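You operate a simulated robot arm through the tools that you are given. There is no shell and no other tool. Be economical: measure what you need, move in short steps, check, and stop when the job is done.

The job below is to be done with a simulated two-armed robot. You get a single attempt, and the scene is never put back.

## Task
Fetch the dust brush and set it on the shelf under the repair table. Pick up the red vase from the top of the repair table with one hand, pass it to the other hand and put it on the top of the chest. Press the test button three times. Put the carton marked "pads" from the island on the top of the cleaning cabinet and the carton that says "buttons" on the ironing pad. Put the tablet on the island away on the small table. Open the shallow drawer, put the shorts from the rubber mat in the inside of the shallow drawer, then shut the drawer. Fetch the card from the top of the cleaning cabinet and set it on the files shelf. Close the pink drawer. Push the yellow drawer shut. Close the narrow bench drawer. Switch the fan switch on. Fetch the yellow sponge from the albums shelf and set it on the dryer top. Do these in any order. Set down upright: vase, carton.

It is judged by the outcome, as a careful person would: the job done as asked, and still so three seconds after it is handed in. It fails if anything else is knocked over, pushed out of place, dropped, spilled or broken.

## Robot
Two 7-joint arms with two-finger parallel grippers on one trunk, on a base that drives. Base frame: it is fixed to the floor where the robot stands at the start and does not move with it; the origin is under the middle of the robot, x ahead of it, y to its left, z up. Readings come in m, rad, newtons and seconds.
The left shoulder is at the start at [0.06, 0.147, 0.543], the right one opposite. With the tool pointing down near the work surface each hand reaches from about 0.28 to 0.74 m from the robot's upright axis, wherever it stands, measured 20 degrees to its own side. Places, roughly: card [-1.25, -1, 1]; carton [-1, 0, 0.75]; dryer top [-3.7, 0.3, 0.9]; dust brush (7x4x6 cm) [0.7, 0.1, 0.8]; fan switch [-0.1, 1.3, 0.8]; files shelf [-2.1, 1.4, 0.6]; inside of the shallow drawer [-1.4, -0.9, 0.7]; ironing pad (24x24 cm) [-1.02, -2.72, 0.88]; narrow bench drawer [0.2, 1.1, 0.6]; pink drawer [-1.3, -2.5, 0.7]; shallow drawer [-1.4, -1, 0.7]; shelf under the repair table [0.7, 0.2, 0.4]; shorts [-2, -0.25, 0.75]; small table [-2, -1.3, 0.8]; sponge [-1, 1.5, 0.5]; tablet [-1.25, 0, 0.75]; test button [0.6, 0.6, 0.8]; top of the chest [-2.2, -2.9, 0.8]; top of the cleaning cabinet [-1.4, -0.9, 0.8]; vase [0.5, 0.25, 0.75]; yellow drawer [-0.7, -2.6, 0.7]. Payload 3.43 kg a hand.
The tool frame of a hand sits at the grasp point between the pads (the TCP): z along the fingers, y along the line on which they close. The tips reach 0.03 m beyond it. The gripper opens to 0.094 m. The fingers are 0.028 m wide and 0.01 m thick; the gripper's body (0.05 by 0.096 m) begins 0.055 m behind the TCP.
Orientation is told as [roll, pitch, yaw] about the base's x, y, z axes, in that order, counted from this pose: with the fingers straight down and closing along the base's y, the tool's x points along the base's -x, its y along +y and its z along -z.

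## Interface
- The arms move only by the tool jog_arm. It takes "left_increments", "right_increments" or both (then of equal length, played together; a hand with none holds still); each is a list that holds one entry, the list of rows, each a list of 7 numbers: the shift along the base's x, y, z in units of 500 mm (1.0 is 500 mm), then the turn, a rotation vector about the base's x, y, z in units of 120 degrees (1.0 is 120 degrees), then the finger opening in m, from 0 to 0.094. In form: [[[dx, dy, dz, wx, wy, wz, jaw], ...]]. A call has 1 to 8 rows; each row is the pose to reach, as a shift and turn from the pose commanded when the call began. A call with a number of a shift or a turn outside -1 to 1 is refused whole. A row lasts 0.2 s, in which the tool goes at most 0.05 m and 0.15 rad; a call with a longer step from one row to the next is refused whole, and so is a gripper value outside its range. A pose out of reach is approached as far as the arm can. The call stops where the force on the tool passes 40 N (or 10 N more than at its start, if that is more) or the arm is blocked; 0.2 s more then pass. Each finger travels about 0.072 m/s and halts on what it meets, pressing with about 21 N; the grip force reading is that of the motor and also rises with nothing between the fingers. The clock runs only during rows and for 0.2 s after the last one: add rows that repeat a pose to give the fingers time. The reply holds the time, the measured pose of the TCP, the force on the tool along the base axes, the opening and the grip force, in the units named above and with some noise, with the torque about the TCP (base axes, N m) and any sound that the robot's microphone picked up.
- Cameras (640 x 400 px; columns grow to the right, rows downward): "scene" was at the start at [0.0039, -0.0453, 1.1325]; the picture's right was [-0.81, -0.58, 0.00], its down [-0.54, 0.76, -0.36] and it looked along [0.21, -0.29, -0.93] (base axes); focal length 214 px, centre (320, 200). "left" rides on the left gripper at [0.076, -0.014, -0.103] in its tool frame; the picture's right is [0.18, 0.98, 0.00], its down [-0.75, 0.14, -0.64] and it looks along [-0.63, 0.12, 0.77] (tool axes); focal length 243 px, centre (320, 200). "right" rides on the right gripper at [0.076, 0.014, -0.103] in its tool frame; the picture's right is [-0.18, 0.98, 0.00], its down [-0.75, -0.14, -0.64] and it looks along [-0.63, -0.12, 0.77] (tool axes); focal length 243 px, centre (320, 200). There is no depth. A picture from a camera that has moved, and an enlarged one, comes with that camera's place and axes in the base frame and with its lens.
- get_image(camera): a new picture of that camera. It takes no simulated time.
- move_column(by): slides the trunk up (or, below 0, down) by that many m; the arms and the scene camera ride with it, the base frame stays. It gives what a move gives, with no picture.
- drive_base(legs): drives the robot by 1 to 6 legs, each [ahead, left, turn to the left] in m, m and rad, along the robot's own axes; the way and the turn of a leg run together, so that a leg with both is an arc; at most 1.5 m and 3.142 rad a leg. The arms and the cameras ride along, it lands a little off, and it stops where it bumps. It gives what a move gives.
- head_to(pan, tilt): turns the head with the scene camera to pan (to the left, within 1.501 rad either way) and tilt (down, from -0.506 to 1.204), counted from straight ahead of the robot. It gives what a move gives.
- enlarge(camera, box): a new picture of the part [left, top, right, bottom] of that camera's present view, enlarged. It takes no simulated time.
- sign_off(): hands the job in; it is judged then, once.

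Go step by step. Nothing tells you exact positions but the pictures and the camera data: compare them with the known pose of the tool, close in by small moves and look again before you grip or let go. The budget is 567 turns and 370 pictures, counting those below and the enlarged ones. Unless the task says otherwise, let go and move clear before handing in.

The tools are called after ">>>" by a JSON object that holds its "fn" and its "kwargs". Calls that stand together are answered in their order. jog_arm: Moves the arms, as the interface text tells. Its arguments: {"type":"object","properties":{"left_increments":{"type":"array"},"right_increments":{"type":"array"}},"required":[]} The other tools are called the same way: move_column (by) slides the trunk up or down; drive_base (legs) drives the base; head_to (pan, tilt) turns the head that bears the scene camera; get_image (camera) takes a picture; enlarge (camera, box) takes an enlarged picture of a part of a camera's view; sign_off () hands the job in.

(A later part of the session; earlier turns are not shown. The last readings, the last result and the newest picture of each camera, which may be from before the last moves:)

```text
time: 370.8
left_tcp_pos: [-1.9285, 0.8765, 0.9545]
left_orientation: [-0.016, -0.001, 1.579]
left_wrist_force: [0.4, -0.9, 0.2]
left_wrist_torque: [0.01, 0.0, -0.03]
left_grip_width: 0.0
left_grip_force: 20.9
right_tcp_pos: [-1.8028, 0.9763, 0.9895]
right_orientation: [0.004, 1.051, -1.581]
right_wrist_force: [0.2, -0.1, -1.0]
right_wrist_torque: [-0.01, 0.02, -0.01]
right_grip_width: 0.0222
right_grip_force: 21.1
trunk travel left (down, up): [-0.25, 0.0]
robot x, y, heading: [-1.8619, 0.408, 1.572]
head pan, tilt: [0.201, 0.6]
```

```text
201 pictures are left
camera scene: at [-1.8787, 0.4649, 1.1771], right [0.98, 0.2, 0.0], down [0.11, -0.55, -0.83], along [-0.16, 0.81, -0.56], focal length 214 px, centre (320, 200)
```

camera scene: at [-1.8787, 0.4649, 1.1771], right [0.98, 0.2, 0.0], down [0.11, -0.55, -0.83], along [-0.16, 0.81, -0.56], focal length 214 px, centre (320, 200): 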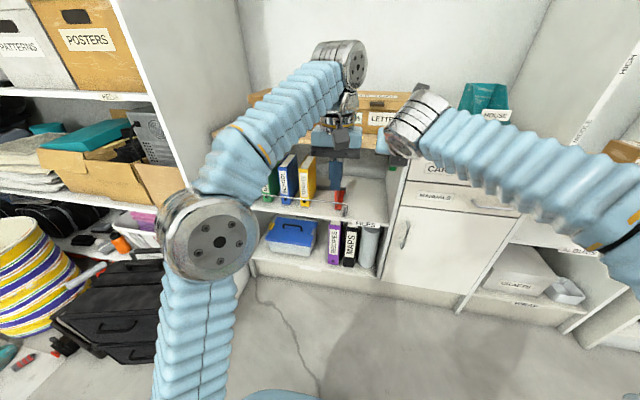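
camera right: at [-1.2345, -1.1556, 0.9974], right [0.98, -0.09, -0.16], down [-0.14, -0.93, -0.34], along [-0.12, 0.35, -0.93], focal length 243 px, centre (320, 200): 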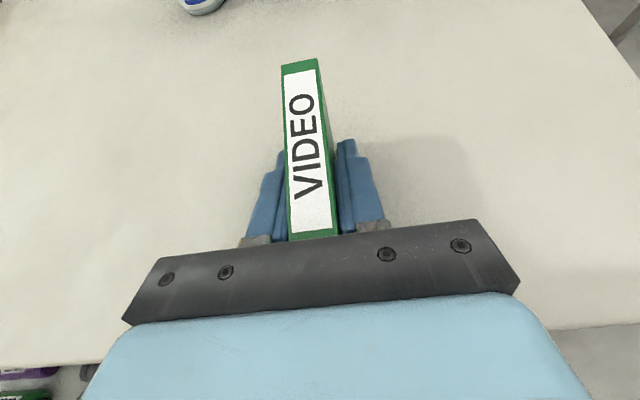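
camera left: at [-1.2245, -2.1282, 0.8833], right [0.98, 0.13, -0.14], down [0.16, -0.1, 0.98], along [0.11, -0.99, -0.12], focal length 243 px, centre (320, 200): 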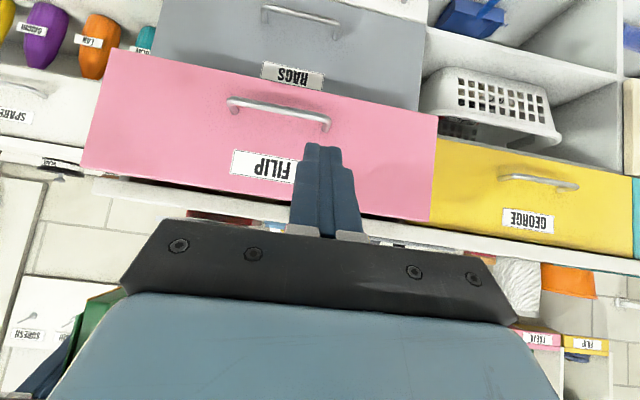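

The files shelf is ahead-left. I'll lower the card to shelf-entry height in front of it and look with the wrist camera.

>>> {"fn": "jog_arm", "kwargs": {"right_increments": [[[0, 0, -0.08, 0, 0, 0, 0.01], [-0.02, 0, -0.16, 0, 0, 0, 0.01], [-0.04, 0, -0.24, 0, 0, 0, 0.01], [-0.06, 0, -0.32, 0, 0, 0, 0.01], [-0.08, 0, -0.4, 0, 0, 0, 0.01], [-0.1, 0, -0.48, 0, 0, 0, 0.01], [-0.1, 0.0, -0.55, 0, 0, 0, 0.01]]]}}

>>> {"fn": "get_image", "kwargs": {"camera": "right"}}

>>> {"fn": "get_image", "kwargs": {"camera": "scene"}}

```text
time: 372.4
left_tcp_pos: [-1.9279, 0.8765, 0.9555]
left_orientation: [-0.016, -0.003, 1.58]
left_wrist_force: [-0.9, -0.7, -0.2]
left_wrist_torque: [0.0, 0.03, -0.03]
left_grip_width: 0.0003
left_grip_force: 20.6
right_tcp_pos: [-1.8534, 0.9764, 0.7143]
right_orientation: [0.001, 1.052, -1.582]
right_wrist_force: [-0.3, -0.4, -1.3]
right_wrist_torque: [0.01, 0.01, 0.02]
right_grip_width: 0.0221
right_grip_force: 20.9
trunk travel left (down, up): [-0.25, 0.0]
robot x, y, heading: [-1.8662, 0.4047, 1.573]
head pan, tilt: [0.201, 0.6]
```

```text
200 pictures are left
camera right: at [-1.8391, 0.9252, 0.8316], right [0.98, -0.1, -0.16], down [-0.15, -0.93, -0.34], along [-0.11, 0.35, -0.93], focal length 243 px, centre (320, 200)
```

right: 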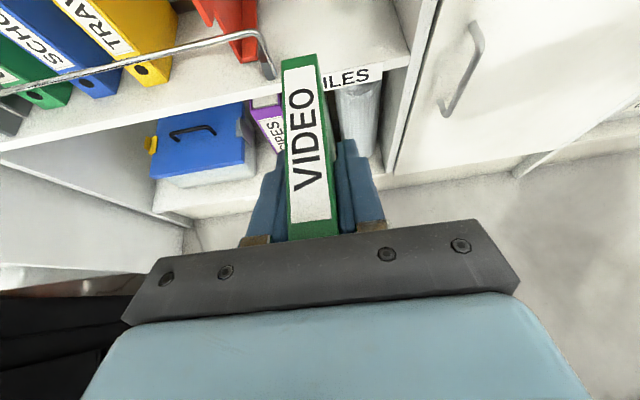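

```text
199 pictures are left
camera scene: at [-1.8787, 0.4648, 1.1771], right [0.98, 0.2, 0.0], down [0.11, -0.55, -0.82], along [-0.16, 0.81, -0.57], focal length 214 px, centre (320, 200)
```

scene: 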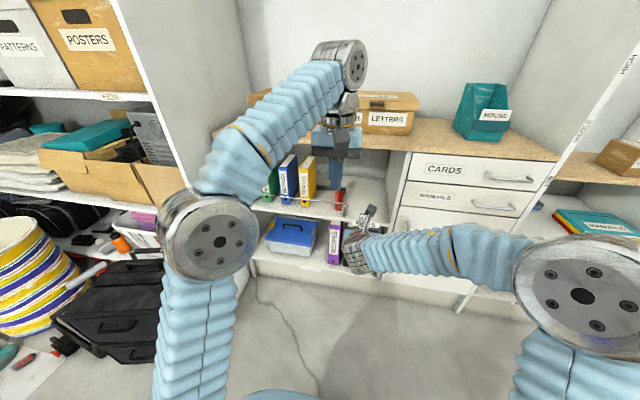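

There's a free slot to the right of the wire rail, around x=-1.805. I'll line up, lower, and drive in.

>>> {"fn": "jog_arm", "kwargs": {"right_increments": [[[0.04, 0, -0.05, 0, 0, 0, 0.01], [0.08, 0, -0.1, 0, 0, 0, 0.01], [0.096, 0, -0.128, 0, 0, 0, 0.01]]]}}

>>> {"fn": "drive_base", "kwargs": {"legs": [[0.19, 0, 0]]}}

>>> {"fn": "get_image", "kwargs": {"camera": "right"}}

```text
time: 373.2
left_tcp_pos: [-1.9279, 0.8773, 0.9542]
left_orientation: [-0.015, -0.002, 1.579]
left_wrist_force: [0.5, -0.3, -0.6]
left_wrist_torque: [0.04, -0.05, 0.01]
left_grip_width: 0.0
left_grip_force: 20.9
right_tcp_pos: [-1.8057, 0.9773, 0.6506]
right_orientation: [0.001, 1.05, -1.581]
right_wrist_force: [1.2, -0.8, -2.0]
right_wrist_torque: [-0.01, 0.01, -0.02]
right_grip_width: 0.0218
right_grip_force: 21.6
trunk travel left (down, up): [-0.25, 0.0]
robot x, y, heading: [-1.8627, 0.4067, 1.571]
head pan, tilt: [0.201, 0.6]
```

```text
time: 374.8
left_tcp_pos: [-1.9289, 1.0708, 0.9545]
left_orientation: [-0.016, -0.003, 1.583]
left_wrist_force: [0.2, 0.3, 0.0]
left_wrist_torque: [0.0, 0.01, -0.01]
left_grip_width: 0.0
left_grip_force: 21.1
right_tcp_pos: [-1.8067, 1.1709, 0.6512]
right_orientation: [0.002, 1.052, -1.58]
right_wrist_force: [0.0, 0.2, -0.1]
right_wrist_torque: [-0.01, -0.02, 0.06]
right_grip_width: 0.0222
right_grip_force: 20.9
trunk travel left (down, up): [-0.25, 0.0]
robot x, y, heading: [-1.8638, 0.6036, 1.57]
head pan, tilt: [0.201, 0.6]
```

```text
198 pictures are left
camera right: at [-1.7918, 1.1189, 0.7682], right [0.98, -0.1, -0.16], down [-0.15, -0.93, -0.33], along [-0.11, 0.35, -0.93], focal length 243 px, centre (320, 200)
```

right: 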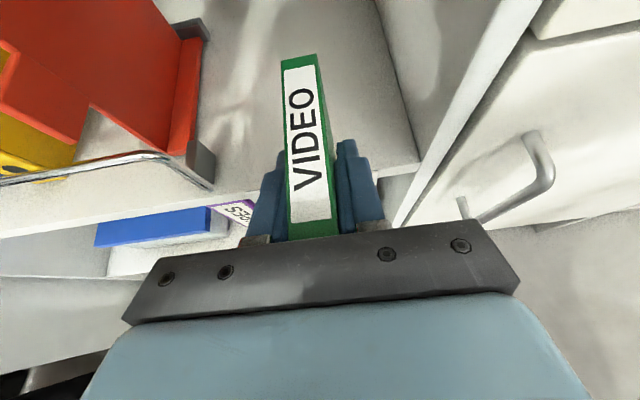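

>>> {"fn": "jog_arm", "kwargs": {"right_increments": [[[0, 0.06, 0, 0, 0, 0, 0.01], [0, 0.13, 0, 0, 0, 0, 0.01], [0, 0.2, 0, 0, 0, 0, 0.01], [0, 0.25, -0.01, 0, 0, 0, 0.01], [0, 0.25, -0.04, 0, 0, 0, 0.01], [0, 0.25, -0.06, 0, 0, 0, 0.01], [0, 0.25, -0.07, 0, 0, 0, 0.01]]]}}

>>> {"fn": "get_image", "kwargs": {"camera": "right"}}

```text
time: 376.4
left_tcp_pos: [-1.9273, 1.0701, 0.9541]
left_orientation: [-0.014, -0.003, 1.582]
left_wrist_force: [-0.6, 0.3, 0.3]
left_wrist_torque: [0.01, 0.0, 0.01]
left_grip_width: 0.0
left_grip_force: 20.8
right_tcp_pos: [-1.8065, 1.2951, 0.6155]
right_orientation: [0.004, 1.049, -1.58]
right_wrist_force: [0.1, 0.3, -2.3]
right_wrist_torque: [0.01, 0.04, 0.04]
right_grip_width: 0.0219
right_grip_force: 21.3
trunk travel left (down, up): [-0.25, 0.0]
robot x, y, heading: [-1.8612, 0.6001, 1.57]
head pan, tilt: [0.201, 0.6]
```

```text
197 pictures are left
camera right: at [-1.7918, 1.2441, 0.7331], right [0.98, -0.1, -0.16], down [-0.15, -0.93, -0.33], along [-0.11, 0.35, -0.93], focal length 243 px, centre (320, 200)
```

right: 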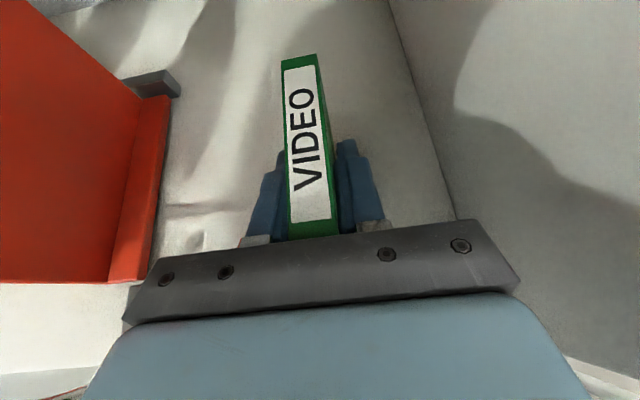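

Inside the shelf with clearance. Lowering slowly to contact.

>>> {"fn": "jog_arm", "kwargs": {"right_increments": [[[0, 0, -0.008, 0, 0, 0, 0.01], [0, 0, -0.016, 0, 0, 0, 0.01], [0, 0, -0.022, 0, 0, 0, 0.01], [0, 0, -0.028, 0, 0, 0, 0.01]]]}}

```text
time: 377.4
left_tcp_pos: [-1.9293, 1.0694, 0.9555]
left_orientation: [-0.014, -0.001, 1.584]
left_wrist_force: [-1.0, -0.2, 0.3]
left_wrist_torque: [0.02, -0.01, 0.01]
left_grip_width: 0.0
left_grip_force: 20.8
right_tcp_pos: [-1.8061, 1.2958, 0.6038]
right_orientation: [0.005, 1.054, -1.581]
right_wrist_force: [0.1, 0.6, 15.1]
right_wrist_torque: [-0.23, 0.04, 0.09]
right_grip_width: 0.0223
right_grip_force: 20.9
trunk travel left (down, up): [-0.25, 0.0]
robot x, y, heading: [-1.8645, 0.5997, 1.569]
head pan, tilt: [0.201, 0.6]
```

Contact. Release and back out.

>>> {"fn": "jog_arm", "kwargs": {"right_increments": [[[0, 0, 0, 0, 0, 0, 0.04], [0, 0, 0, 0, 0, 0, 0.05], [0, -0.03, 0.015, 0, 0, 0, 0.05], [0, -0.1, 0.04, 0, 0, 0, 0.05], [0, -0.19, 0.06, 0, 0, 0, 0.05], [0, -0.28, 0.06, 0, 0, 0, 0.05]]]}}

>>> {"fn": "get_image", "kwargs": {"camera": "right"}}

```text
time: 378.8
left_tcp_pos: [-1.9282, 1.0706, 0.955]
left_orientation: [-0.015, -0.002, 1.584]
left_wrist_force: [-0.7, 0.1, 0.6]
left_wrist_torque: [0.05, 0.01, 0.01]
left_grip_width: 0.0
left_grip_force: 21.6
right_tcp_pos: [-1.806, 1.1542, 0.6339]
right_orientation: [0.005, 1.051, -1.582]
right_wrist_force: [0.1, -0.7, -0.8]
right_wrist_torque: [0.0, 0.06, -0.03]
right_grip_width: 0.05
right_grip_force: 0.0
trunk travel left (down, up): [-0.25, 0.0]
robot x, y, heading: [-1.8618, 0.6006, 1.567]
head pan, tilt: [0.201, 0.6]
```

```text
196 pictures are left
camera right: at [-1.7916, 1.1038, 0.7505], right [0.98, -0.1, -0.16], down [-0.15, -0.93, -0.33], along [-0.11, 0.35, -0.93], focal length 243 px, centre (320, 200)
```

right: 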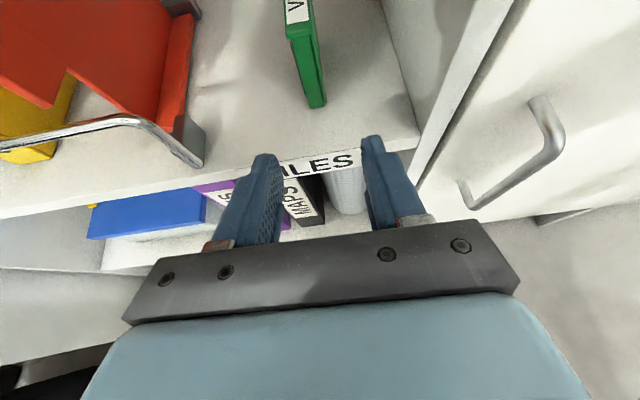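

The card stands on the files shelf. Next the island cartons: I'll straighten the right hand, go east, and turn to face the island.

>>> {"fn": "jog_arm", "kwargs": {"right_increments": [[[0, -0.06, 0.06, -0.05, 0, 0, 0.05], [0, -0.12, 0.12, -0.11, 0, 0, 0.05], [0, -0.18, 0.19, -0.18, 0, 0, 0.05], [0, -0.22, 0.27, -0.25, 0, 0, 0.05], [0, -0.25, 0.35, -0.32, 0, 0, 0.05], [0, -0.27, 0.43, -0.39, 0, 0, 0.05], [0, -0.28, 0.51, -0.45, 0, 0, 0.05], [0, -0.28, 0.59, -0.5, 0, 0, 0.05]]]}}

>>> {"fn": "drive_base", "kwargs": {"legs": [[0, -0.75, 0], [0, 0, -1.571], [0, 0, -1.571]]}}

>>> {"fn": "head_to", "kwargs": {"pan": 0.0, "tilt": 0.75}}

>>> {"fn": "get_image", "kwargs": {"camera": "scene"}}

```text
time: 380.6
left_tcp_pos: [-1.9285, 1.07, 0.9542]
left_orientation: [-0.015, -0.001, 1.583]
left_wrist_force: [-0.3, -0.6, -0.6]
left_wrist_torque: [0.02, -0.03, -0.03]
left_grip_width: 0.0
left_grip_force: 21.0
right_tcp_pos: [-1.8067, 1.0139, 0.9279]
right_orientation: [0.01, 0.0, -1.575]
right_wrist_force: [0.1, -0.2, 0.5]
right_wrist_torque: [0.01, 0.02, 0.02]
right_grip_width: 0.0499
right_grip_force: 0.0
trunk travel left (down, up): [-0.25, 0.0]
robot x, y, heading: [-1.8644, 0.5998, 1.571]
head pan, tilt: [0.201, 0.6]
```

```text
time: 392.3
left_tcp_pos: [-1.0437, 0.1338, 0.9537]
left_orientation: [-0.016, -0.002, -1.555]
left_wrist_force: [0.0, -0.4, 0.5]
left_wrist_torque: [0.0, 0.01, 0.02]
left_grip_width: 0.0001
left_grip_force: 21.0
right_tcp_pos: [-1.1644, 0.188, 0.9286]
right_orientation: [0.013, 0.003, 1.57]
right_wrist_force: [0.9, -0.2, 0.1]
right_wrist_torque: [0.02, 0.01, -0.01]
right_grip_width: 0.0501
right_grip_force: 0.0
trunk travel left (down, up): [-0.25, 0.0]
robot x, y, heading: [-1.1128, 0.6029, -1.571]
head pan, tilt: [0.201, 0.6]
```

```text
time: 393.0
left_tcp_pos: [-1.0417, 0.1336, 0.953]
left_orientation: [-0.015, -0.002, -1.555]
left_wrist_force: [0.5, 0.3, -0.2]
left_wrist_torque: [0.02, 0.02, 0.01]
left_grip_width: 0.0002
left_grip_force: 21.1
right_tcp_pos: [-1.1659, 0.1877, 0.9283]
right_orientation: [0.014, 0.004, 1.572]
right_wrist_force: [0.1, 0.5, 0.1]
right_wrist_torque: [-0.02, -0.02, 0.02]
right_grip_width: 0.0499
right_grip_force: 0.0
trunk travel left (down, up): [-0.25, 0.0]
robot x, y, heading: [-1.1098, 0.603, -1.562]
head pan, tilt: [0.0, 0.75]
```

```text
195 pictures are left
camera scene: at [-1.1093, 0.5496, 1.1642], right [-1.0, 0.0, 0.0], down [0.0, 0.68, -0.73], along [0.0, -0.73, -0.68], focal length 214 px, centre (320, 200)
```

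scene: 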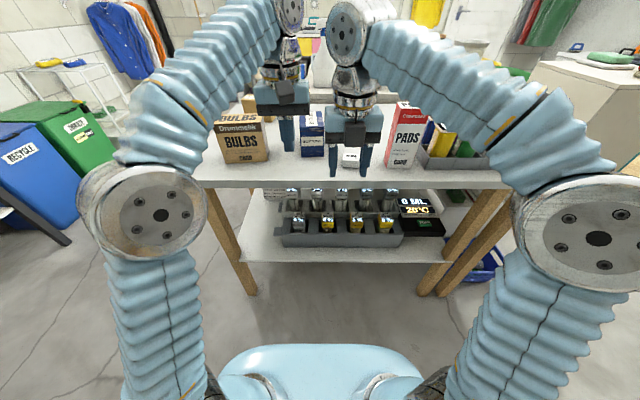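

>>> {"fn": "enlarge", "kwargs": {"camera": "scene", "box": [200, 90, 500, 200]}}

>>> {"fn": "get_image", "kwargs": {"camera": "right"}}

>>> {"fn": "get_image", "kwargs": {"camera": "left"}}

```text
2.13 times, centred on (350, 145) of scene
camera zoom: at [-1.1093, 0.5496, 1.1642], right [-1.0, 0.0, 0.0], down [0.0, 0.68, -0.73], along [0.0, -0.73, -0.68], focal length 458 px, centre (256, 317)
```

zoom: 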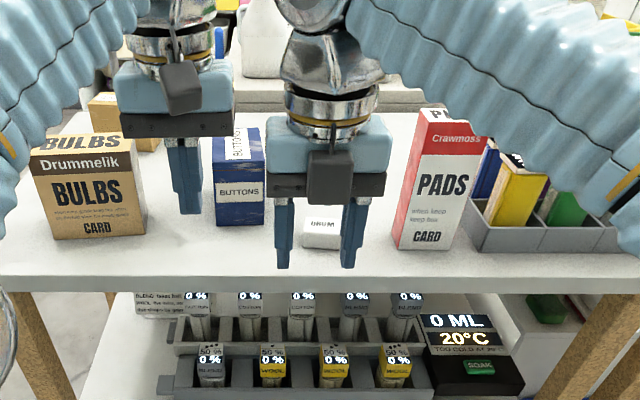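

```text
193 pictures are left
camera right: at [-1.1777, 0.1126, 1.0312], right [-0.98, 0.18, 0.01], down [0.15, 0.76, 0.64], along [0.11, 0.63, -0.77], focal length 243 px, centre (320, 200)
```

right: 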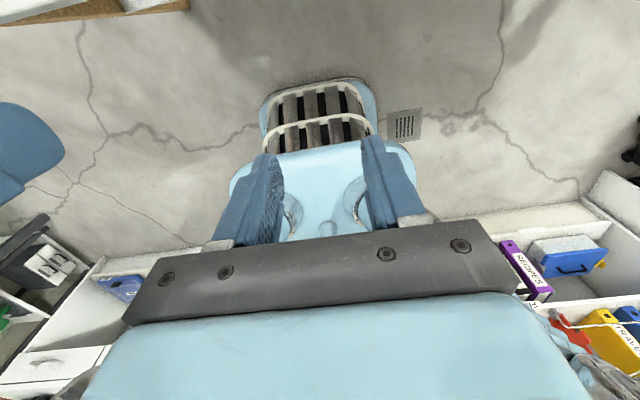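

```text
192 pictures are left
camera left: at [-1.0578, 0.2095, 1.0572], right [0.98, 0.2, -0.02], down [0.16, -0.75, 0.64], along [0.12, -0.63, -0.77], focal length 243 px, centre (320, 200)
```

left: 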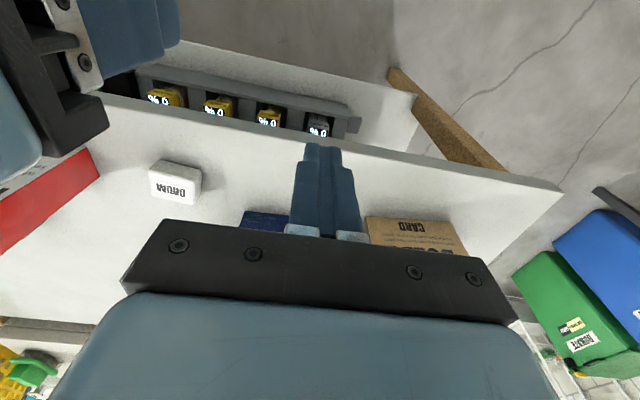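

I can identify everything: PADS at (-1.35, 0.0), BUTTONS at (-1.085, -0.06), and the small white DRUM tablet at (-1.20, 0.0); the island top is about z 0.79. I'll flip the left wrist as well, so both hands can grasp from the front with the camera on top.

>>> {"fn": "jog_arm", "kwargs": {"left_increments": [[[0.06, 0.02, 0, 0, 0, -0.07, 0.0], [0.12, 0.04, 0, 0, 0, -0.14, 0.0], [0.18, 0.06, 0, 0, 0, -0.21, 0.0], [0.2, 0.08, 0, 0, 0, -0.28, 0.0], [0.2, 0.08, 0, 0, 0, -0.35, 0.03], [0.2, 0.08, 0, 0, 0, -0.42, 0.06], [0.2, 0.08, 0, 0, 0, -0.49, 0.09], [0.2, 0.08, 0, 0, 0, -0.56, 0.094]]]}}

>>> {"fn": "jog_arm", "kwargs": {"left_increments": [[[0, 0, 0, 0, 0, -0.07, 0.094], [0, 0, 0, 0, 0, -0.14, 0.094], [0, 0, 0, 0, 0, -0.21, 0.094], [0, 0, 0, 0, 0, -0.28, 0.094], [0, 0, 0, 0, 0, -0.35, 0.094], [0, 0, 0, 0, 0, -0.42, 0.094], [0, 0, 0, 0, 0, -0.48, 0.094]]]}}

>>> {"fn": "jog_arm", "kwargs": {"left_increments": [[[0, 0, 0, 0, 0, -0.07, 0.094], [0, 0, 0, 0, 0, -0.14, 0.094], [0, 0, 0, 0, 0, -0.21, 0.094], [0, 0, 0, 0, 0, -0.28, 0.094], [0, 0, 0, 0, 0, -0.35, 0.094], [0, 0, 0, 0, 0, -0.42, 0.094], [0, 0, 0, 0, 0, -0.455, 0.094]]]}}

```text
time: 394.8
left_tcp_pos: [-0.9433, 0.1725, 0.9535]
left_orientation: [-0.015, -0.002, -2.73]
left_wrist_force: [0.0, -0.1, 1.5]
left_wrist_torque: [0.0, 0.0, -0.03]
left_grip_width: 0.094
left_grip_force: 0.1
right_tcp_pos: [-1.1659, 0.1885, 0.9287]
right_orientation: [0.013, 0.004, 1.572]
right_wrist_force: [-1.1, -0.1, -0.2]
right_wrist_torque: [0.01, 0.01, 0.02]
right_grip_width: 0.0499
right_grip_force: 0.0
trunk travel left (down, up): [-0.25, 0.0]
robot x, y, heading: [-1.1116, 0.6064, -1.561]
head pan, tilt: [0.0, 0.75]
```

```text
time: 396.4
left_tcp_pos: [-0.9425, 0.1747, 0.9544]
left_orientation: [-0.015, -0.002, 2.547]
left_wrist_force: [0.2, -0.3, -0.7]
left_wrist_torque: [0.03, -0.02, 0.01]
left_grip_width: 0.0942
left_grip_force: 0.0
right_tcp_pos: [-1.1649, 0.189, 0.9276]
right_orientation: [0.012, 0.003, 1.571]
right_wrist_force: [0.8, -0.1, -0.3]
right_wrist_torque: [0.0, 0.0, -0.02]
right_grip_width: 0.0503
right_grip_force: 0.0
trunk travel left (down, up): [-0.25, 0.0]
robot x, y, heading: [-1.1093, 0.6069, -1.57]
head pan, tilt: [0.0, 0.75]
```

```text
time: 398.0
left_tcp_pos: [-0.9419, 0.1724, 0.9543]
left_orientation: [-0.016, -0.001, 1.594]
left_wrist_force: [-0.2, -0.7, 0.0]
left_wrist_torque: [-0.01, 0.0, 0.0]
left_grip_width: 0.094
left_grip_force: 0.1
right_tcp_pos: [-1.1651, 0.1892, 0.9277]
right_orientation: [0.012, 0.004, 1.57]
right_wrist_force: [0.0, -0.7, 0.2]
right_wrist_torque: [0.02, 0.0, 0.0]
right_grip_width: 0.05
right_grip_force: 0.1
trunk travel left (down, up): [-0.25, 0.0]
robot x, y, heading: [-1.1093, 0.6015, -1.568]
head pan, tilt: [0.0, 0.75]
```

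Both wrists are flipped. Now tilt both hands forward and look at the cartons.

>>> {"fn": "jog_arm", "kwargs": {"left_increments": [[[0, 0, 0, -0.065, 0, 0, 0.094], [0, 0, 0, -0.13, 0, 0, 0.094], [0, 0, 0, -0.195, 0, 0, 0.094], [0, 0, 0, -0.26, 0, 0, 0.094], [-0.02, 0, -0.02, -0.325, 0, 0, 0.094], [-0.04, 0, -0.04, -0.39, 0, 0, 0.094], [-0.06, 0, -0.06, -0.45, 0, 0, 0.094], [-0.08, 0, -0.08, -0.5, 0, 0, 0.094]]], "right_increments": [[[0, 0, 0, -0.065, 0, 0, 0.094], [0, 0, 0, -0.13, 0, 0, 0.094], [-0.04, 0, 0.0, -0.195, 0, 0, 0.094], [-0.08, 0, 0.0, -0.26, 0, 0, 0.094], [-0.13, 0, 0, -0.325, 0, 0, 0.094], [-0.18, 0, 0, -0.39, 0, 0, 0.094], [-0.22, 0, 0, -0.45, 0, 0, 0.094], [-0.26, 0, 0, -0.5, 0, 0, 0.094]]]}}

>>> {"fn": "get_image", "kwargs": {"camera": "left"}}

>>> {"fn": "get_image", "kwargs": {"camera": "right"}}

>>> {"fn": "get_image", "kwargs": {"camera": "scene"}}

```text
time: 399.8
left_tcp_pos: [-0.9836, 0.1735, 0.9141]
left_orientation: [0.032, 1.045, 1.626]
left_wrist_force: [-0.3, -0.3, 0.8]
left_wrist_torque: [0.01, -0.04, 0.01]
left_grip_width: 0.094
left_grip_force: 0.0
right_tcp_pos: [-1.2964, 0.1885, 0.9277]
right_orientation: [0.01, 1.051, 1.568]
right_wrist_force: [0.2, 0.6, 0.2]
right_wrist_torque: [-0.02, 0.01, -0.02]
right_grip_width: 0.094
right_grip_force: 0.0
trunk travel left (down, up): [-0.25, 0.0]
robot x, y, heading: [-1.1115, 0.6051, -1.569]
head pan, tilt: [0.0, 0.75]
```

```text
191 pictures are left
camera left: at [-0.9691, 0.2242, 1.0312], right [-0.98, -0.12, 0.18], down [-0.17, 0.93, -0.33], along [-0.12, -0.35, -0.93], focal length 243 px, centre (320, 200)
```

left: 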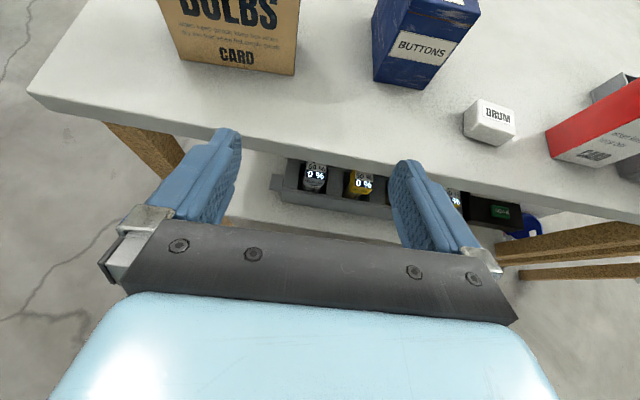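

```text
190 pictures are left
camera right: at [-1.3087, 0.2399, 1.0447], right [-0.98, 0.1, -0.15], down [0.15, 0.93, -0.34], along [0.11, -0.35, -0.93], focal length 243 px, centre (320, 200)
```

right: 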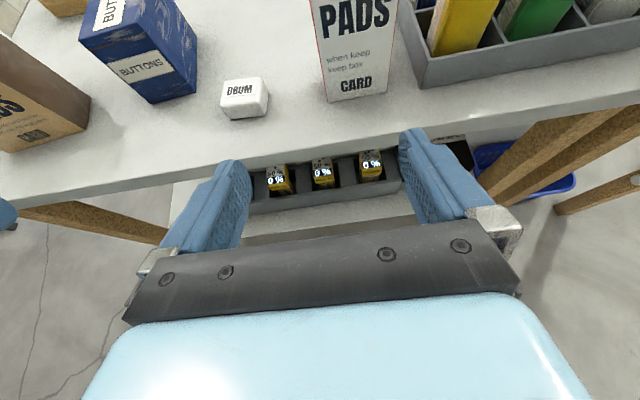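

```text
189 pictures are left
camera scene: at [-1.1093, 0.5496, 1.1642], right [-1.0, 0.0, 0.0], down [0.0, 0.68, -0.73], along [0.0, -0.73, -0.68], focal length 214 px, centre (320, 200)
```

scene: 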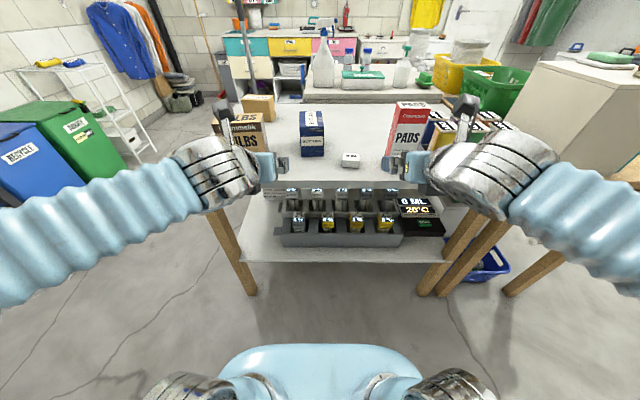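

Both cartons face me squarely: PADS spans x -1.303..-1.377 with its front at y 0.01, BUTTONS spans x -1.047..-1.119 with its front at y -0.055. Moving both hands to pre-grasp positions.

>>> {"fn": "jog_arm", "kwargs": {"left_increments": [[[-0.05, -0.05, 0.01, 0, 0, 0, 0.094], [-0.1, -0.1, 0.02, 0, 0, -0.005, 0.094], [-0.14, -0.16, 0.02, 0, 0, -0.01, 0.094], [-0.18, -0.22, 0.02, 0, 0, -0.015, 0.094], [-0.199, -0.265, 0.02, 0, 0, -0.02, 0.094]]], "right_increments": [[[-0.02, -0.03, 0, 0, 0, 0, 0.094], [-0.04, -0.06, 0, 0, 0, 0, 0.094], [-0.06, -0.1, 0, 0, 0, 0, 0.094], [-0.08, -0.14, 0, 0, 0, 0, 0.094], [-0.087, -0.166, 0, 0, 0, 0, 0.094]]]}}

>>> {"fn": "get_image", "kwargs": {"camera": "left"}}

>>> {"fn": "get_image", "kwargs": {"camera": "right"}}

```text
time: 401.0
left_tcp_pos: [-1.0823, 0.041, 0.924]
left_orientation: [0.031, 1.044, 1.579]
left_wrist_force: [0.6, -0.3, 0.4]
left_wrist_torque: [-0.01, 0.01, 0.03]
left_grip_width: 0.0938
left_grip_force: 0.1
right_tcp_pos: [-1.3395, 0.1053, 0.9284]
right_orientation: [0.011, 1.05, 1.57]
right_wrist_force: [0.1, 0.2, 0.0]
right_wrist_torque: [0.0, -0.01, -0.03]
right_grip_width: 0.0941
right_grip_force: 0.0
trunk travel left (down, up): [-0.25, 0.0]
robot x, y, heading: [-1.1115, 0.6034, -1.568]
head pan, tilt: [0.0, 0.75]
```

```text
188 pictures are left
camera left: at [-1.0669, 0.0909, 1.0411], right [-0.98, -0.08, 0.17], down [-0.13, 0.94, -0.33], along [-0.14, -0.34, -0.93], focal length 243 px, centre (320, 200)
```

left: 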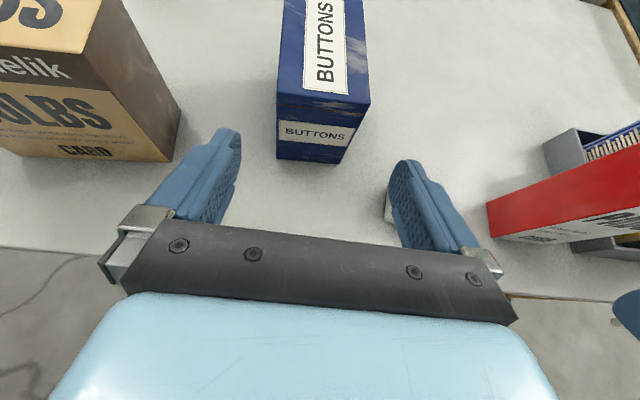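

```text
187 pictures are left
camera right: at [-1.3514, 0.1567, 1.0457], right [-0.98, 0.1, -0.15], down [0.15, 0.93, -0.34], along [0.11, -0.35, -0.93], focal length 243 px, centre (320, 200)
```

right: 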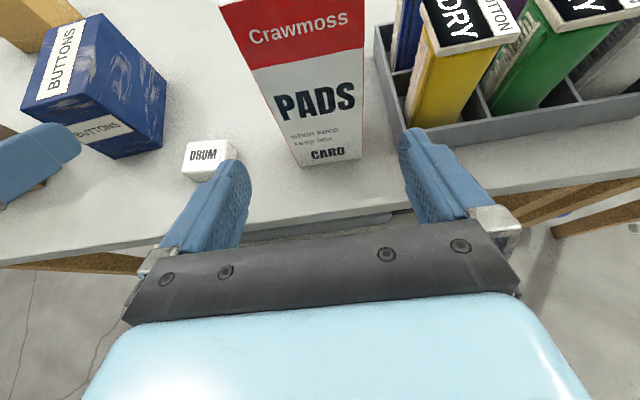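

Both are well aligned. Sliding both hands in.

>>> {"fn": "jog_arm", "kwargs": {"left_increments": [[[-0.004, -0.06, -0.042, 0, 0, 0, 0.094], [-0.008, -0.12, -0.084, 0, 0, 0, 0.094], [-0.01, -0.18, -0.126, 0, 0, 0, 0.094], [-0.01, -0.232, -0.16, 0, 0, 0, 0.094]]], "right_increments": [[[0, -0.055, -0.032, 0, 0, 0, 0.094], [0, -0.11, -0.064, 0, 0, 0, 0.094], [0, -0.165, -0.096, 0, 0, 0, 0.094], [0, -0.22, -0.126, 0, 0, 0, 0.094]]]}}

>>> {"fn": "get_image", "kwargs": {"camera": "left"}}

>>> {"fn": "get_image", "kwargs": {"camera": "right"}}

```text
time: 402.0
left_tcp_pos: [-1.087, -0.0743, 0.8443]
left_orientation: [0.028, 1.046, 1.581]
left_wrist_force: [-0.1, -0.3, -0.4]
left_wrist_torque: [-0.01, 0.01, 0.01]
left_grip_width: 0.0941
left_grip_force: 0.1
right_tcp_pos: [-1.3388, -0.0048, 0.8645]
right_orientation: [0.011, 1.051, 1.567]
right_wrist_force: [-1.2, 0.1, 0.2]
right_wrist_torque: [0.03, 0.01, 0.01]
right_grip_width: 0.0941
right_grip_force: 0.1
trunk travel left (down, up): [-0.25, 0.0]
robot x, y, heading: [-1.1138, 0.6034, -1.569]
head pan, tilt: [0.0, 0.75]
```

```text
186 pictures are left
camera left: at [-1.0714, -0.0239, 0.9617], right [-0.98, -0.08, 0.17], down [-0.13, 0.94, -0.33], along [-0.14, -0.35, -0.93], focal length 243 px, centre (320, 200)
```

left: 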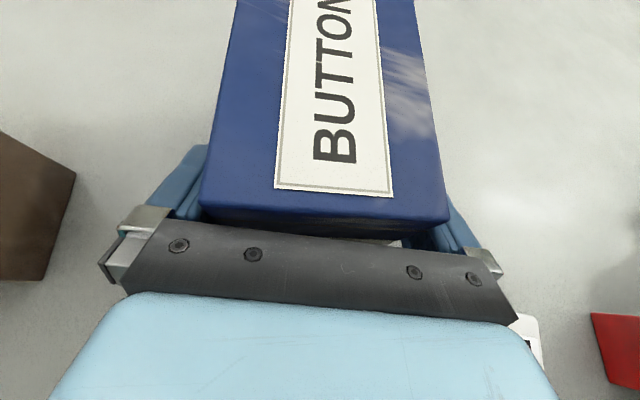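

```text
185 pictures are left
camera right: at [-1.3513, 0.0462, 0.9824], right [-0.98, 0.1, -0.15], down [0.15, 0.93, -0.34], along [0.11, -0.35, -0.93], focal length 243 px, centre (320, 200)
```

right: 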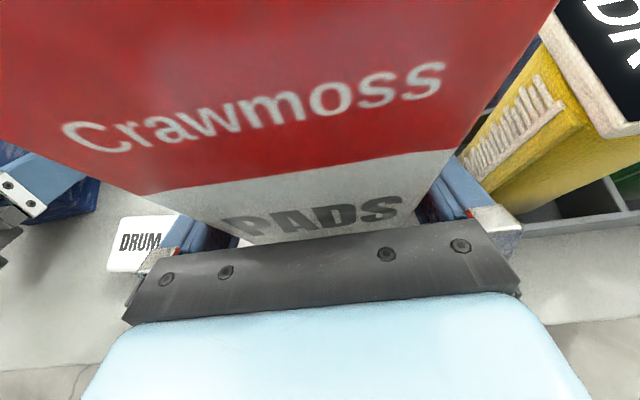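

Both cartons are between the fingers. Closing.

>>> {"fn": "jog_arm", "kwargs": {"left_increments": [[[0, 0, 0, 0, 0, 0, 0.07], [0, 0, 0, 0, 0, 0, 0.05], [0, 0, 0, 0, 0, 0, 0.05], [0, 0, 0, 0, 0, 0, 0.05]]], "right_increments": [[[0, 0, 0, 0, 0, 0, 0.07], [0, 0, 0, 0, 0, 0, 0.05], [0, 0, 0, 0, 0, 0, 0.05], [0, 0, 0, 0, 0, 0, 0.05]]]}}

```text
time: 403.0
left_tcp_pos: [-1.0866, -0.0737, 0.8456]
left_orientation: [0.028, 1.045, 1.581]
left_wrist_force: [-0.3, -2.6, 2.2]
left_wrist_torque: [-0.23, -0.15, -0.11]
left_grip_width: 0.0764
left_grip_force: 20.7
right_tcp_pos: [-1.3389, -0.0055, 0.8663]
right_orientation: [0.011, 1.05, 1.569]
right_wrist_force: [-1.7, -0.1, 0.4]
right_wrist_torque: [-0.09, -0.08, -0.04]
right_grip_width: 0.0794
right_grip_force: 20.9
trunk travel left (down, up): [-0.25, 0.0]
robot x, y, heading: [-1.1068, 0.5993, -1.571]
head pan, tilt: [0.0, 0.75]
```

Gripped (7.6 and 7.9 cm). Lifting both.

>>> {"fn": "jog_arm", "kwargs": {"left_increments": [[[0, 0, 0.03, 0, 0, 0, 0.05], [0, 0, 0.08, 0, 0, 0, 0.05], [0, 0.02, 0.14, 0, 0, 0, 0.05], [0, 0.06, 0.18, 0, 0, 0, 0.05]]], "right_increments": [[[0, 0, 0.03, 0, 0, 0, 0.05], [0, 0, 0.08, 0, 0, 0, 0.05], [0, 0.02, 0.14, 0, 0, 0, 0.05], [0, 0.04, 0.18, 0, 0, 0, 0.05]]]}}

>>> {"fn": "get_image", "kwargs": {"camera": "scene"}}

```text
time: 404.0
left_tcp_pos: [-1.0875, -0.0448, 0.9342]
left_orientation: [0.03, 1.046, 1.582]
left_wrist_force: [0.5, -0.1, -2.1]
left_wrist_torque: [0.08, 0.0, 0.01]
left_grip_width: 0.0763
left_grip_force: 21.2
right_tcp_pos: [-1.337, 0.0167, 0.9555]
right_orientation: [0.007, 1.049, 1.569]
right_wrist_force: [0.3, -0.9, -2.3]
right_wrist_torque: [-0.04, 0.02, 0.01]
right_grip_width: 0.0793
right_grip_force: 21.5
trunk travel left (down, up): [-0.25, 0.0]
robot x, y, heading: [-1.1106, 0.6073, -1.571]
head pan, tilt: [0.0, 0.75]
```

```text
184 pictures are left
camera scene: at [-1.1095, 0.5493, 1.1642], right [-1.0, 0.0, 0.0], down [0.0, 0.68, -0.73], along [0.0, -0.73, -0.68], focal length 214 px, centre (320, 200)
```

scene: 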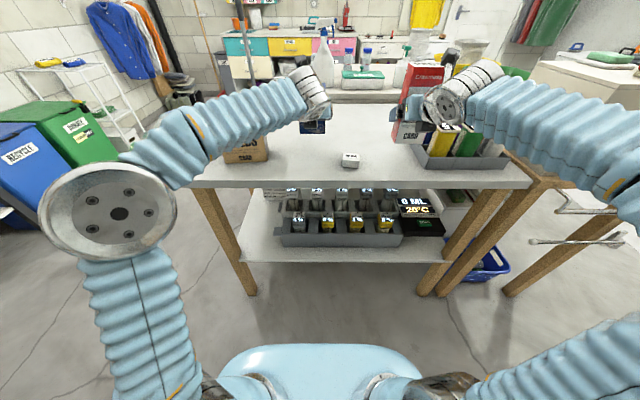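

Both cartons are up. I'll draw the arms in, back off the island, and go around the east side to the south counter.

>>> {"fn": "jog_arm", "kwargs": {"left_increments": [[[0, 0.06, 0.01, 0, 0, 0, 0.05], [0, 0.12, 0.02, 0, 0, 0, 0.05], [0, 0.18, 0.03, 0, 0, 0, 0.05], [0, 0.22, 0.04, 0, 0, 0, 0.05]]], "right_increments": [[[0, 0.06, 0.01, 0, 0, 0, 0.05], [0, 0.12, 0.02, 0, 0, 0, 0.05], [0, 0.18, 0.03, 0, 0, 0, 0.05], [0.02, 0.22, 0.04, 0, 0, 0, 0.05]]]}}

>>> {"fn": "drive_base", "kwargs": {"legs": [[-0.15, 0, 0], [0, 1.0, 0]]}}

>>> {"fn": "head_to", "kwargs": {"pan": 0.0, "tilt": 0.6}}

>>> {"fn": "get_image", "kwargs": {"camera": "scene"}}

```text
time: 405.0
left_tcp_pos: [-1.0874, 0.0652, 0.9546]
left_orientation: [0.028, 1.044, 1.58]
left_wrist_force: [0.2, -0.2, -1.6]
left_wrist_torque: [0.09, -0.01, 0.0]
left_grip_width: 0.0761
left_grip_force: 20.7
right_tcp_pos: [-1.3291, 0.1266, 0.9752]
right_orientation: [0.009, 1.049, 1.566]
right_wrist_force: [-1.6, 0.0, -2.4]
right_wrist_torque: [-0.02, -0.01, 0.03]
right_grip_width: 0.0793
right_grip_force: 21.1
trunk travel left (down, up): [-0.25, 0.0]
robot x, y, heading: [-1.114, 0.6052, -1.567]
head pan, tilt: [0.0, 0.75]
```

```text
time: 411.2
left_tcp_pos: [-0.0897, 0.2158, 0.9556]
left_orientation: [0.03, 1.047, 1.572]
left_wrist_force: [-0.1, -0.1, -1.6]
left_wrist_torque: [0.06, 0.02, 0.0]
left_grip_width: 0.076
left_grip_force: 21.0
right_tcp_pos: [-0.3312, 0.2785, 0.9753]
right_orientation: [0.01, 1.049, 1.563]
right_wrist_force: [-0.2, -0.3, -2.5]
right_wrist_torque: [-0.02, 0.0, 0.03]
right_grip_width: 0.0793
right_grip_force: 21.3
trunk travel left (down, up): [-0.25, 0.0]
robot x, y, heading: [-0.1081, 0.7509, -1.576]
head pan, tilt: [0.0, 0.75]
```

```text
time: 411.9
left_tcp_pos: [-0.0907, 0.215, 0.9543]
left_orientation: [0.031, 1.044, 1.575]
left_wrist_force: [-0.7, -0.2, -1.6]
left_wrist_torque: [0.06, -0.04, -0.02]
left_grip_width: 0.0759
left_grip_force: 20.9
right_tcp_pos: [-0.3322, 0.2784, 0.9748]
right_orientation: [0.011, 1.05, 1.562]
right_wrist_force: [0.6, -0.3, -2.7]
right_wrist_torque: [0.03, -0.02, 0.0]
right_grip_width: 0.0792
right_grip_force: 20.6
trunk travel left (down, up): [-0.25, 0.0]
robot x, y, heading: [-0.1083, 0.75, -1.574]
head pan, tilt: [0.0, 0.6]
```

```text
183 pictures are left
camera scene: at [-0.1088, 0.6948, 1.177], right [-1.0, 0.0, 0.0], down [0.0, 0.57, -0.82], along [0.0, -0.82, -0.57], focal length 214 px, centre (320, 200)
```

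scene: 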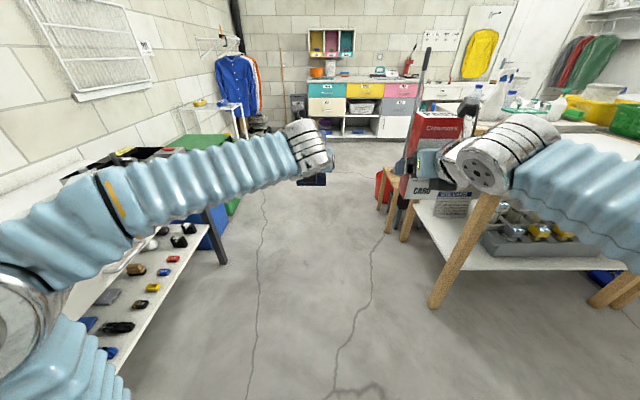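

>>> {"fn": "drive_base", "kwargs": {"legs": [[1.3, 0, 0], [1.2, 0, 0], [0, -0.8, 0]]}}

>>> {"fn": "get_image", "kwargs": {"camera": "scene"}}

```text
time: 428.0
left_tcp_pos: [-0.9174, -2.2797, 0.9544]
left_orientation: [0.032, 1.047, 1.568]
left_wrist_force: [0.4, -0.4, -2.2]
left_wrist_torque: [0.06, 0.0, 0.04]
left_grip_width: 0.0762
left_grip_force: 21.1
right_tcp_pos: [-1.1589, -2.2152, 0.975]
right_orientation: [0.01, 1.049, 1.556]
right_wrist_force: [-0.1, 0.3, -1.8]
right_wrist_torque: [0.01, -0.01, 0.01]
right_grip_width: 0.0794
right_grip_force: 20.7
trunk travel left (down, up): [-0.25, 0.0]
robot x, y, heading: [-0.9345, -1.7429, -1.58]
head pan, tilt: [0.0, 0.6]
```

```text
182 pictures are left
camera scene: at [-0.9324, -1.8002, 1.1771], right [-1.0, 0.01, 0.0], down [0.01, 0.57, -0.82], along [-0.01, -0.82, -0.57], focal length 214 px, centre (320, 200)
```

scene: 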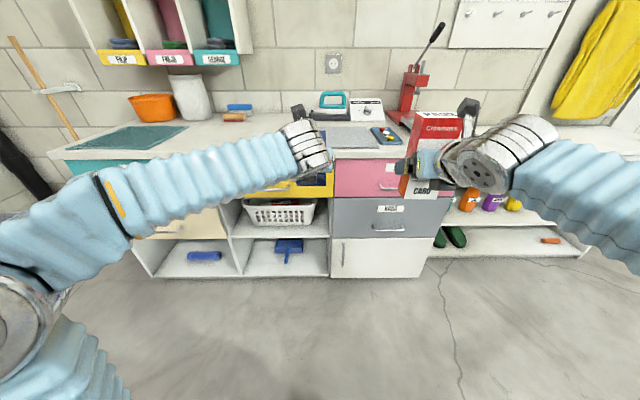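

The ironing pad is the gray square ahead. I'll move the right hand aside, raise the left hand with the BUTTONS carton, and line up.

>>> {"fn": "jog_arm", "kwargs": {"left_increments": [[[0, 0, 0.04, 0, 0, 0, 0.05], [0, 0, 0.08, 0, 0, 0, 0.05], [0, 0, 0.1, 0, 0, 0, 0.05]]], "right_increments": [[[-0.07, 0.0, 0, 0, 0, 0, 0.05], [-0.14, 0.0, 0, 0, 0, 0, 0.05], [-0.2, 0, 0, 0, 0, 0, 0.05]]]}}

>>> {"fn": "drive_base", "kwargs": {"legs": [[0.15, -0.14, 0]]}}

>>> {"fn": "get_image", "kwargs": {"camera": "left"}}

>>> {"fn": "get_image", "kwargs": {"camera": "scene"}}

```text
time: 428.8
left_tcp_pos: [-0.9177, -2.2789, 1.0047]
left_orientation: [0.03, 1.045, 1.568]
left_wrist_force: [-0.1, 0.7, -2.3]
left_wrist_torque: [0.07, 0.0, -0.02]
left_grip_width: 0.0761
left_grip_force: 20.6
right_tcp_pos: [-1.2592, -2.2148, 0.9748]
right_orientation: [0.01, 1.048, 1.556]
right_wrist_force: [0.3, 0.0, -2.4]
right_wrist_torque: [-0.04, -0.02, 0.0]
right_grip_width: 0.0795
right_grip_force: 21.1
trunk travel left (down, up): [-0.25, 0.0]
robot x, y, heading: [-0.9344, -1.7381, -1.579]
head pan, tilt: [0.0, 0.6]
```

```text
time: 430.4
left_tcp_pos: [-1.0569, -2.4274, 1.0057]
left_orientation: [0.03, 1.045, 1.566]
left_wrist_force: [-0.4, -0.4, -1.5]
left_wrist_torque: [0.04, 0.01, 0.01]
left_grip_width: 0.0761
left_grip_force: 21.4
right_tcp_pos: [-1.397, -2.3624, 0.9754]
right_orientation: [0.011, 1.05, 1.554]
right_wrist_force: [0.0, -0.4, -2.2]
right_wrist_torque: [0.01, -0.01, -0.01]
right_grip_width: 0.0791
right_grip_force: 20.8
trunk travel left (down, up): [-0.25, 0.0]
robot x, y, heading: [-1.071, -1.8887, -1.583]
head pan, tilt: [0.0, 0.6]
```

```text
181 pictures are left
camera left: at [-1.0402, -2.3782, 1.1221], right [-0.98, -0.06, 0.17], down [-0.12, 0.94, -0.33], along [-0.14, -0.34, -0.93], focal length 243 px, centre (320, 200)
```

left: 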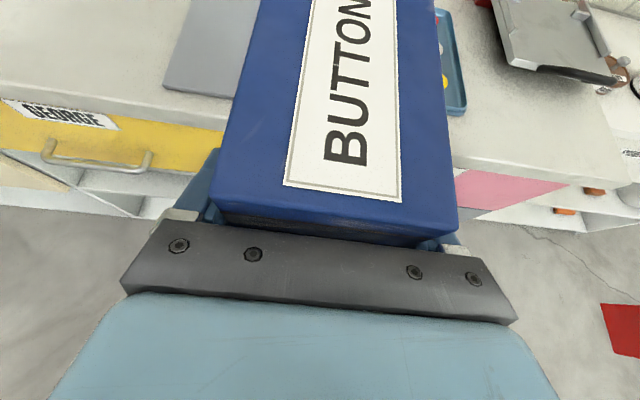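

```text
180 pictures are left
camera scene: at [-1.0719, -1.9483, 1.1771], right [-1.0, 0.01, 0.0], down [0.01, 0.57, -0.82], along [-0.01, -0.82, -0.57], focal length 214 px, centre (320, 200)
```

scene: 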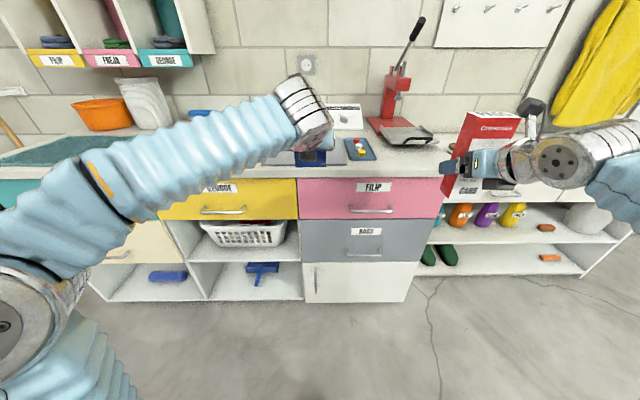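

The pad's centre is at about (-1.02, -2.72). I'll draw the right hand back, drive closer, and bring the carton over the pad.

>>> {"fn": "jog_arm", "kwargs": {"left_increments": [[[0.03, 0, 0, 0, 0, 0, 0.05], [0.06, 0, 0, 0, 0, 0, 0.05], [0.074, 0, 0, 0, 0, 0, 0.05]]], "right_increments": [[[0, 0.05, 0.02, 0, 0, 0, 0.05], [0, 0.1, 0.04, 0, 0, 0, 0.05], [0, 0.14, 0.06, 0, 0, 0, 0.05]]]}}

>>> {"fn": "drive_base", "kwargs": {"legs": [[0.17, 0, 0]]}}

>>> {"fn": "get_image", "kwargs": {"camera": "left"}}

>>> {"fn": "get_image", "kwargs": {"camera": "scene"}}

```text
time: 431.2
left_tcp_pos: [-1.0182, -2.4271, 1.0027]
left_orientation: [0.032, 1.045, 1.567]
left_wrist_force: [0.8, -0.6, -3.0]
left_wrist_torque: [0.05, 0.0, -0.05]
left_grip_width: 0.0761
left_grip_force: 20.7
right_tcp_pos: [-1.3977, -2.2929, 1.0048]
right_orientation: [0.008, 1.048, 1.553]
right_wrist_force: [-0.1, -0.2, -2.1]
right_wrist_torque: [-0.01, 0.02, -0.03]
right_grip_width: 0.0791
right_grip_force: 20.8
trunk travel left (down, up): [-0.25, 0.0]
robot x, y, heading: [-1.0753, -1.8905, -1.583]
head pan, tilt: [0.0, 0.6]
```

```text
time: 432.7
left_tcp_pos: [-1.0225, -2.5986, 1.0056]
left_orientation: [0.029, 1.045, 1.567]
left_wrist_force: [0.0, -0.1, -2.3]
left_wrist_torque: [0.04, 0.04, 0.03]
left_grip_width: 0.0761
left_grip_force: 20.8
right_tcp_pos: [-1.3983, -2.4624, 1.0057]
right_orientation: [0.011, 1.048, 1.555]
right_wrist_force: [-0.6, -0.4, -1.8]
right_wrist_torque: [0.01, -0.01, -0.01]
right_grip_width: 0.0792
right_grip_force: 21.2
trunk travel left (down, up): [-0.25, 0.0]
robot x, y, heading: [-1.0731, -2.0604, -1.582]
head pan, tilt: [0.0, 0.6]
```

```text
179 pictures are left
camera left: at [-1.0049, -2.5483, 1.1221], right [-0.98, -0.06, 0.17], down [-0.12, 0.94, -0.33], along [-0.14, -0.34, -0.93], focal length 243 px, centre (320, 200)
```

left: 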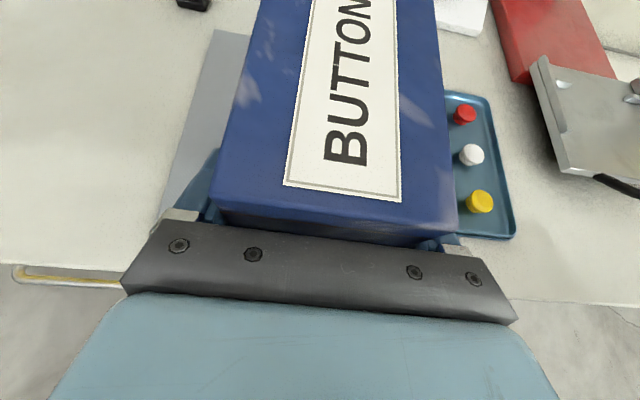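

```text
178 pictures are left
camera scene: at [-1.0737, -2.1185, 1.1771], right [-1.0, 0.01, 0.0], down [0.01, 0.57, -0.82], along [-0.01, -0.82, -0.57], focal length 214 px, centre (320, 200)
```

scene: 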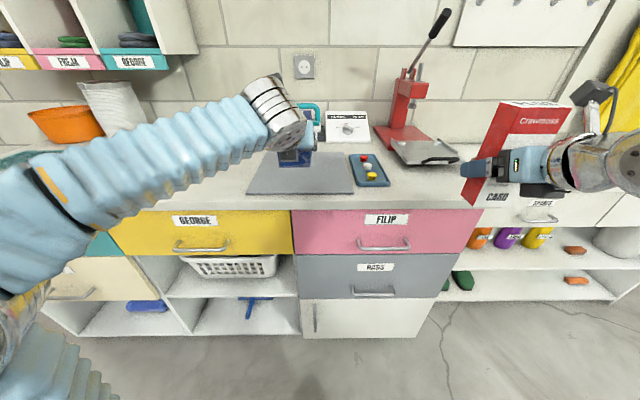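

The carton will land near the pad's centre. Moving forward and lowering.

>>> {"fn": "jog_arm", "kwargs": {"left_increments": [[[-0.005, -0.06, 0, 0, 0, 0, 0.05], [-0.01, -0.12, 0, 0, 0, 0, 0.05], [-0.012, -0.15, -0.03, 0, 0, 0, 0.05], [-0.012, -0.15, -0.08, 0, 0, 0, 0.05], [-0.012, -0.15, -0.1, 0, 0, 0, 0.05], [-0.012, -0.15, -0.11, 0, 0, 0, 0.05]]]}}

>>> {"fn": "get_image", "kwargs": {"camera": "left"}}

```text
time: 434.1
left_tcp_pos: [-1.0269, -2.6722, 0.9501]
left_orientation: [0.03, 1.044, 1.567]
left_wrist_force: [-0.5, -0.2, -1.9]
left_wrist_torque: [0.08, 0.03, 0.0]
left_grip_width: 0.0764
left_grip_force: 20.8
right_tcp_pos: [-1.3985, -2.4638, 1.0056]
right_orientation: [0.009, 1.049, 1.554]
right_wrist_force: [-0.4, -0.2, -2.4]
right_wrist_torque: [-0.04, 0.01, 0.01]
right_grip_width: 0.0795
right_grip_force: 20.8
trunk travel left (down, up): [-0.25, 0.0]
robot x, y, heading: [-1.0747, -2.0595, -1.575]
head pan, tilt: [0.0, 0.6]
```

```text
177 pictures are left
camera left: at [-1.0111, -2.6236, 1.0672], right [-0.98, -0.06, 0.17], down [-0.12, 0.94, -0.33], along [-0.14, -0.34, -0.93], focal length 243 px, centre (320, 200)
```

left: 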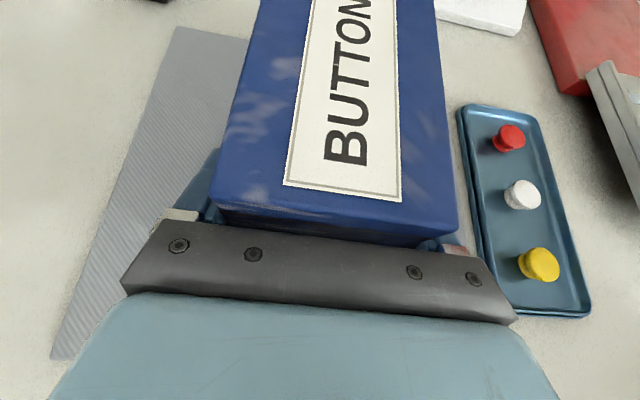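

>>> {"fn": "jog_arm", "kwargs": {"left_increments": [[[0, 0, -0.008, 0, 0, 0, 0.05], [0, 0, -0.016, 0, 0, 0, 0.05], [0, 0, -0.024, 0, 0, 0, 0.05], [0, 0, -0.03, 0, 0, 0, 0.05]]]}}

```text
time: 435.1
left_tcp_pos: [-1.0275, -2.6729, 0.9352]
left_orientation: [0.031, 1.044, 1.569]
left_wrist_force: [-0.1, 0.0, -1.1]
left_wrist_torque: [0.08, 0.0, 0.04]
left_grip_width: 0.0766
left_grip_force: 20.6
right_tcp_pos: [-1.3981, -2.4632, 1.0047]
right_orientation: [0.011, 1.048, 1.555]
right_wrist_force: [0.6, 0.0, -2.1]
right_wrist_torque: [0.01, 0.03, 0.0]
right_grip_width: 0.0792
right_grip_force: 20.9
trunk travel left (down, up): [-0.25, 0.0]
robot x, y, heading: [-1.0722, -2.0627, -1.582]
head pan, tilt: [0.0, 0.6]
```

>>> {"fn": "jog_arm", "kwargs": {"left_increments": [[[0, 0, -0.008, 0, 0, 0, 0.05], [0, 0, -0.014, 0, 0, 0, 0.05], [0, 0, -0.02, 0, 0, 0, 0.05], [0, 0, -0.026, 0, 0, 0, 0.05]]]}}

```text
time: 436.1
left_tcp_pos: [-1.0286, -2.6725, 0.9224]
left_orientation: [0.03, 1.047, 1.568]
left_wrist_force: [-1.4, 2.2, 17.3]
left_wrist_torque: [0.17, -0.53, -0.02]
left_grip_width: 0.0766
left_grip_force: 21.2
right_tcp_pos: [-1.3996, -2.4627, 1.0065]
right_orientation: [0.008, 1.05, 1.553]
right_wrist_force: [0.3, 0.1, -2.8]
right_wrist_torque: [0.03, 0.03, -0.01]
right_grip_width: 0.0795
right_grip_force: 20.9
trunk travel left (down, up): [-0.25, 0.0]
robot x, y, heading: [-1.071, -2.0596, -1.583]
head pan, tilt: [0.0, 0.6]
```

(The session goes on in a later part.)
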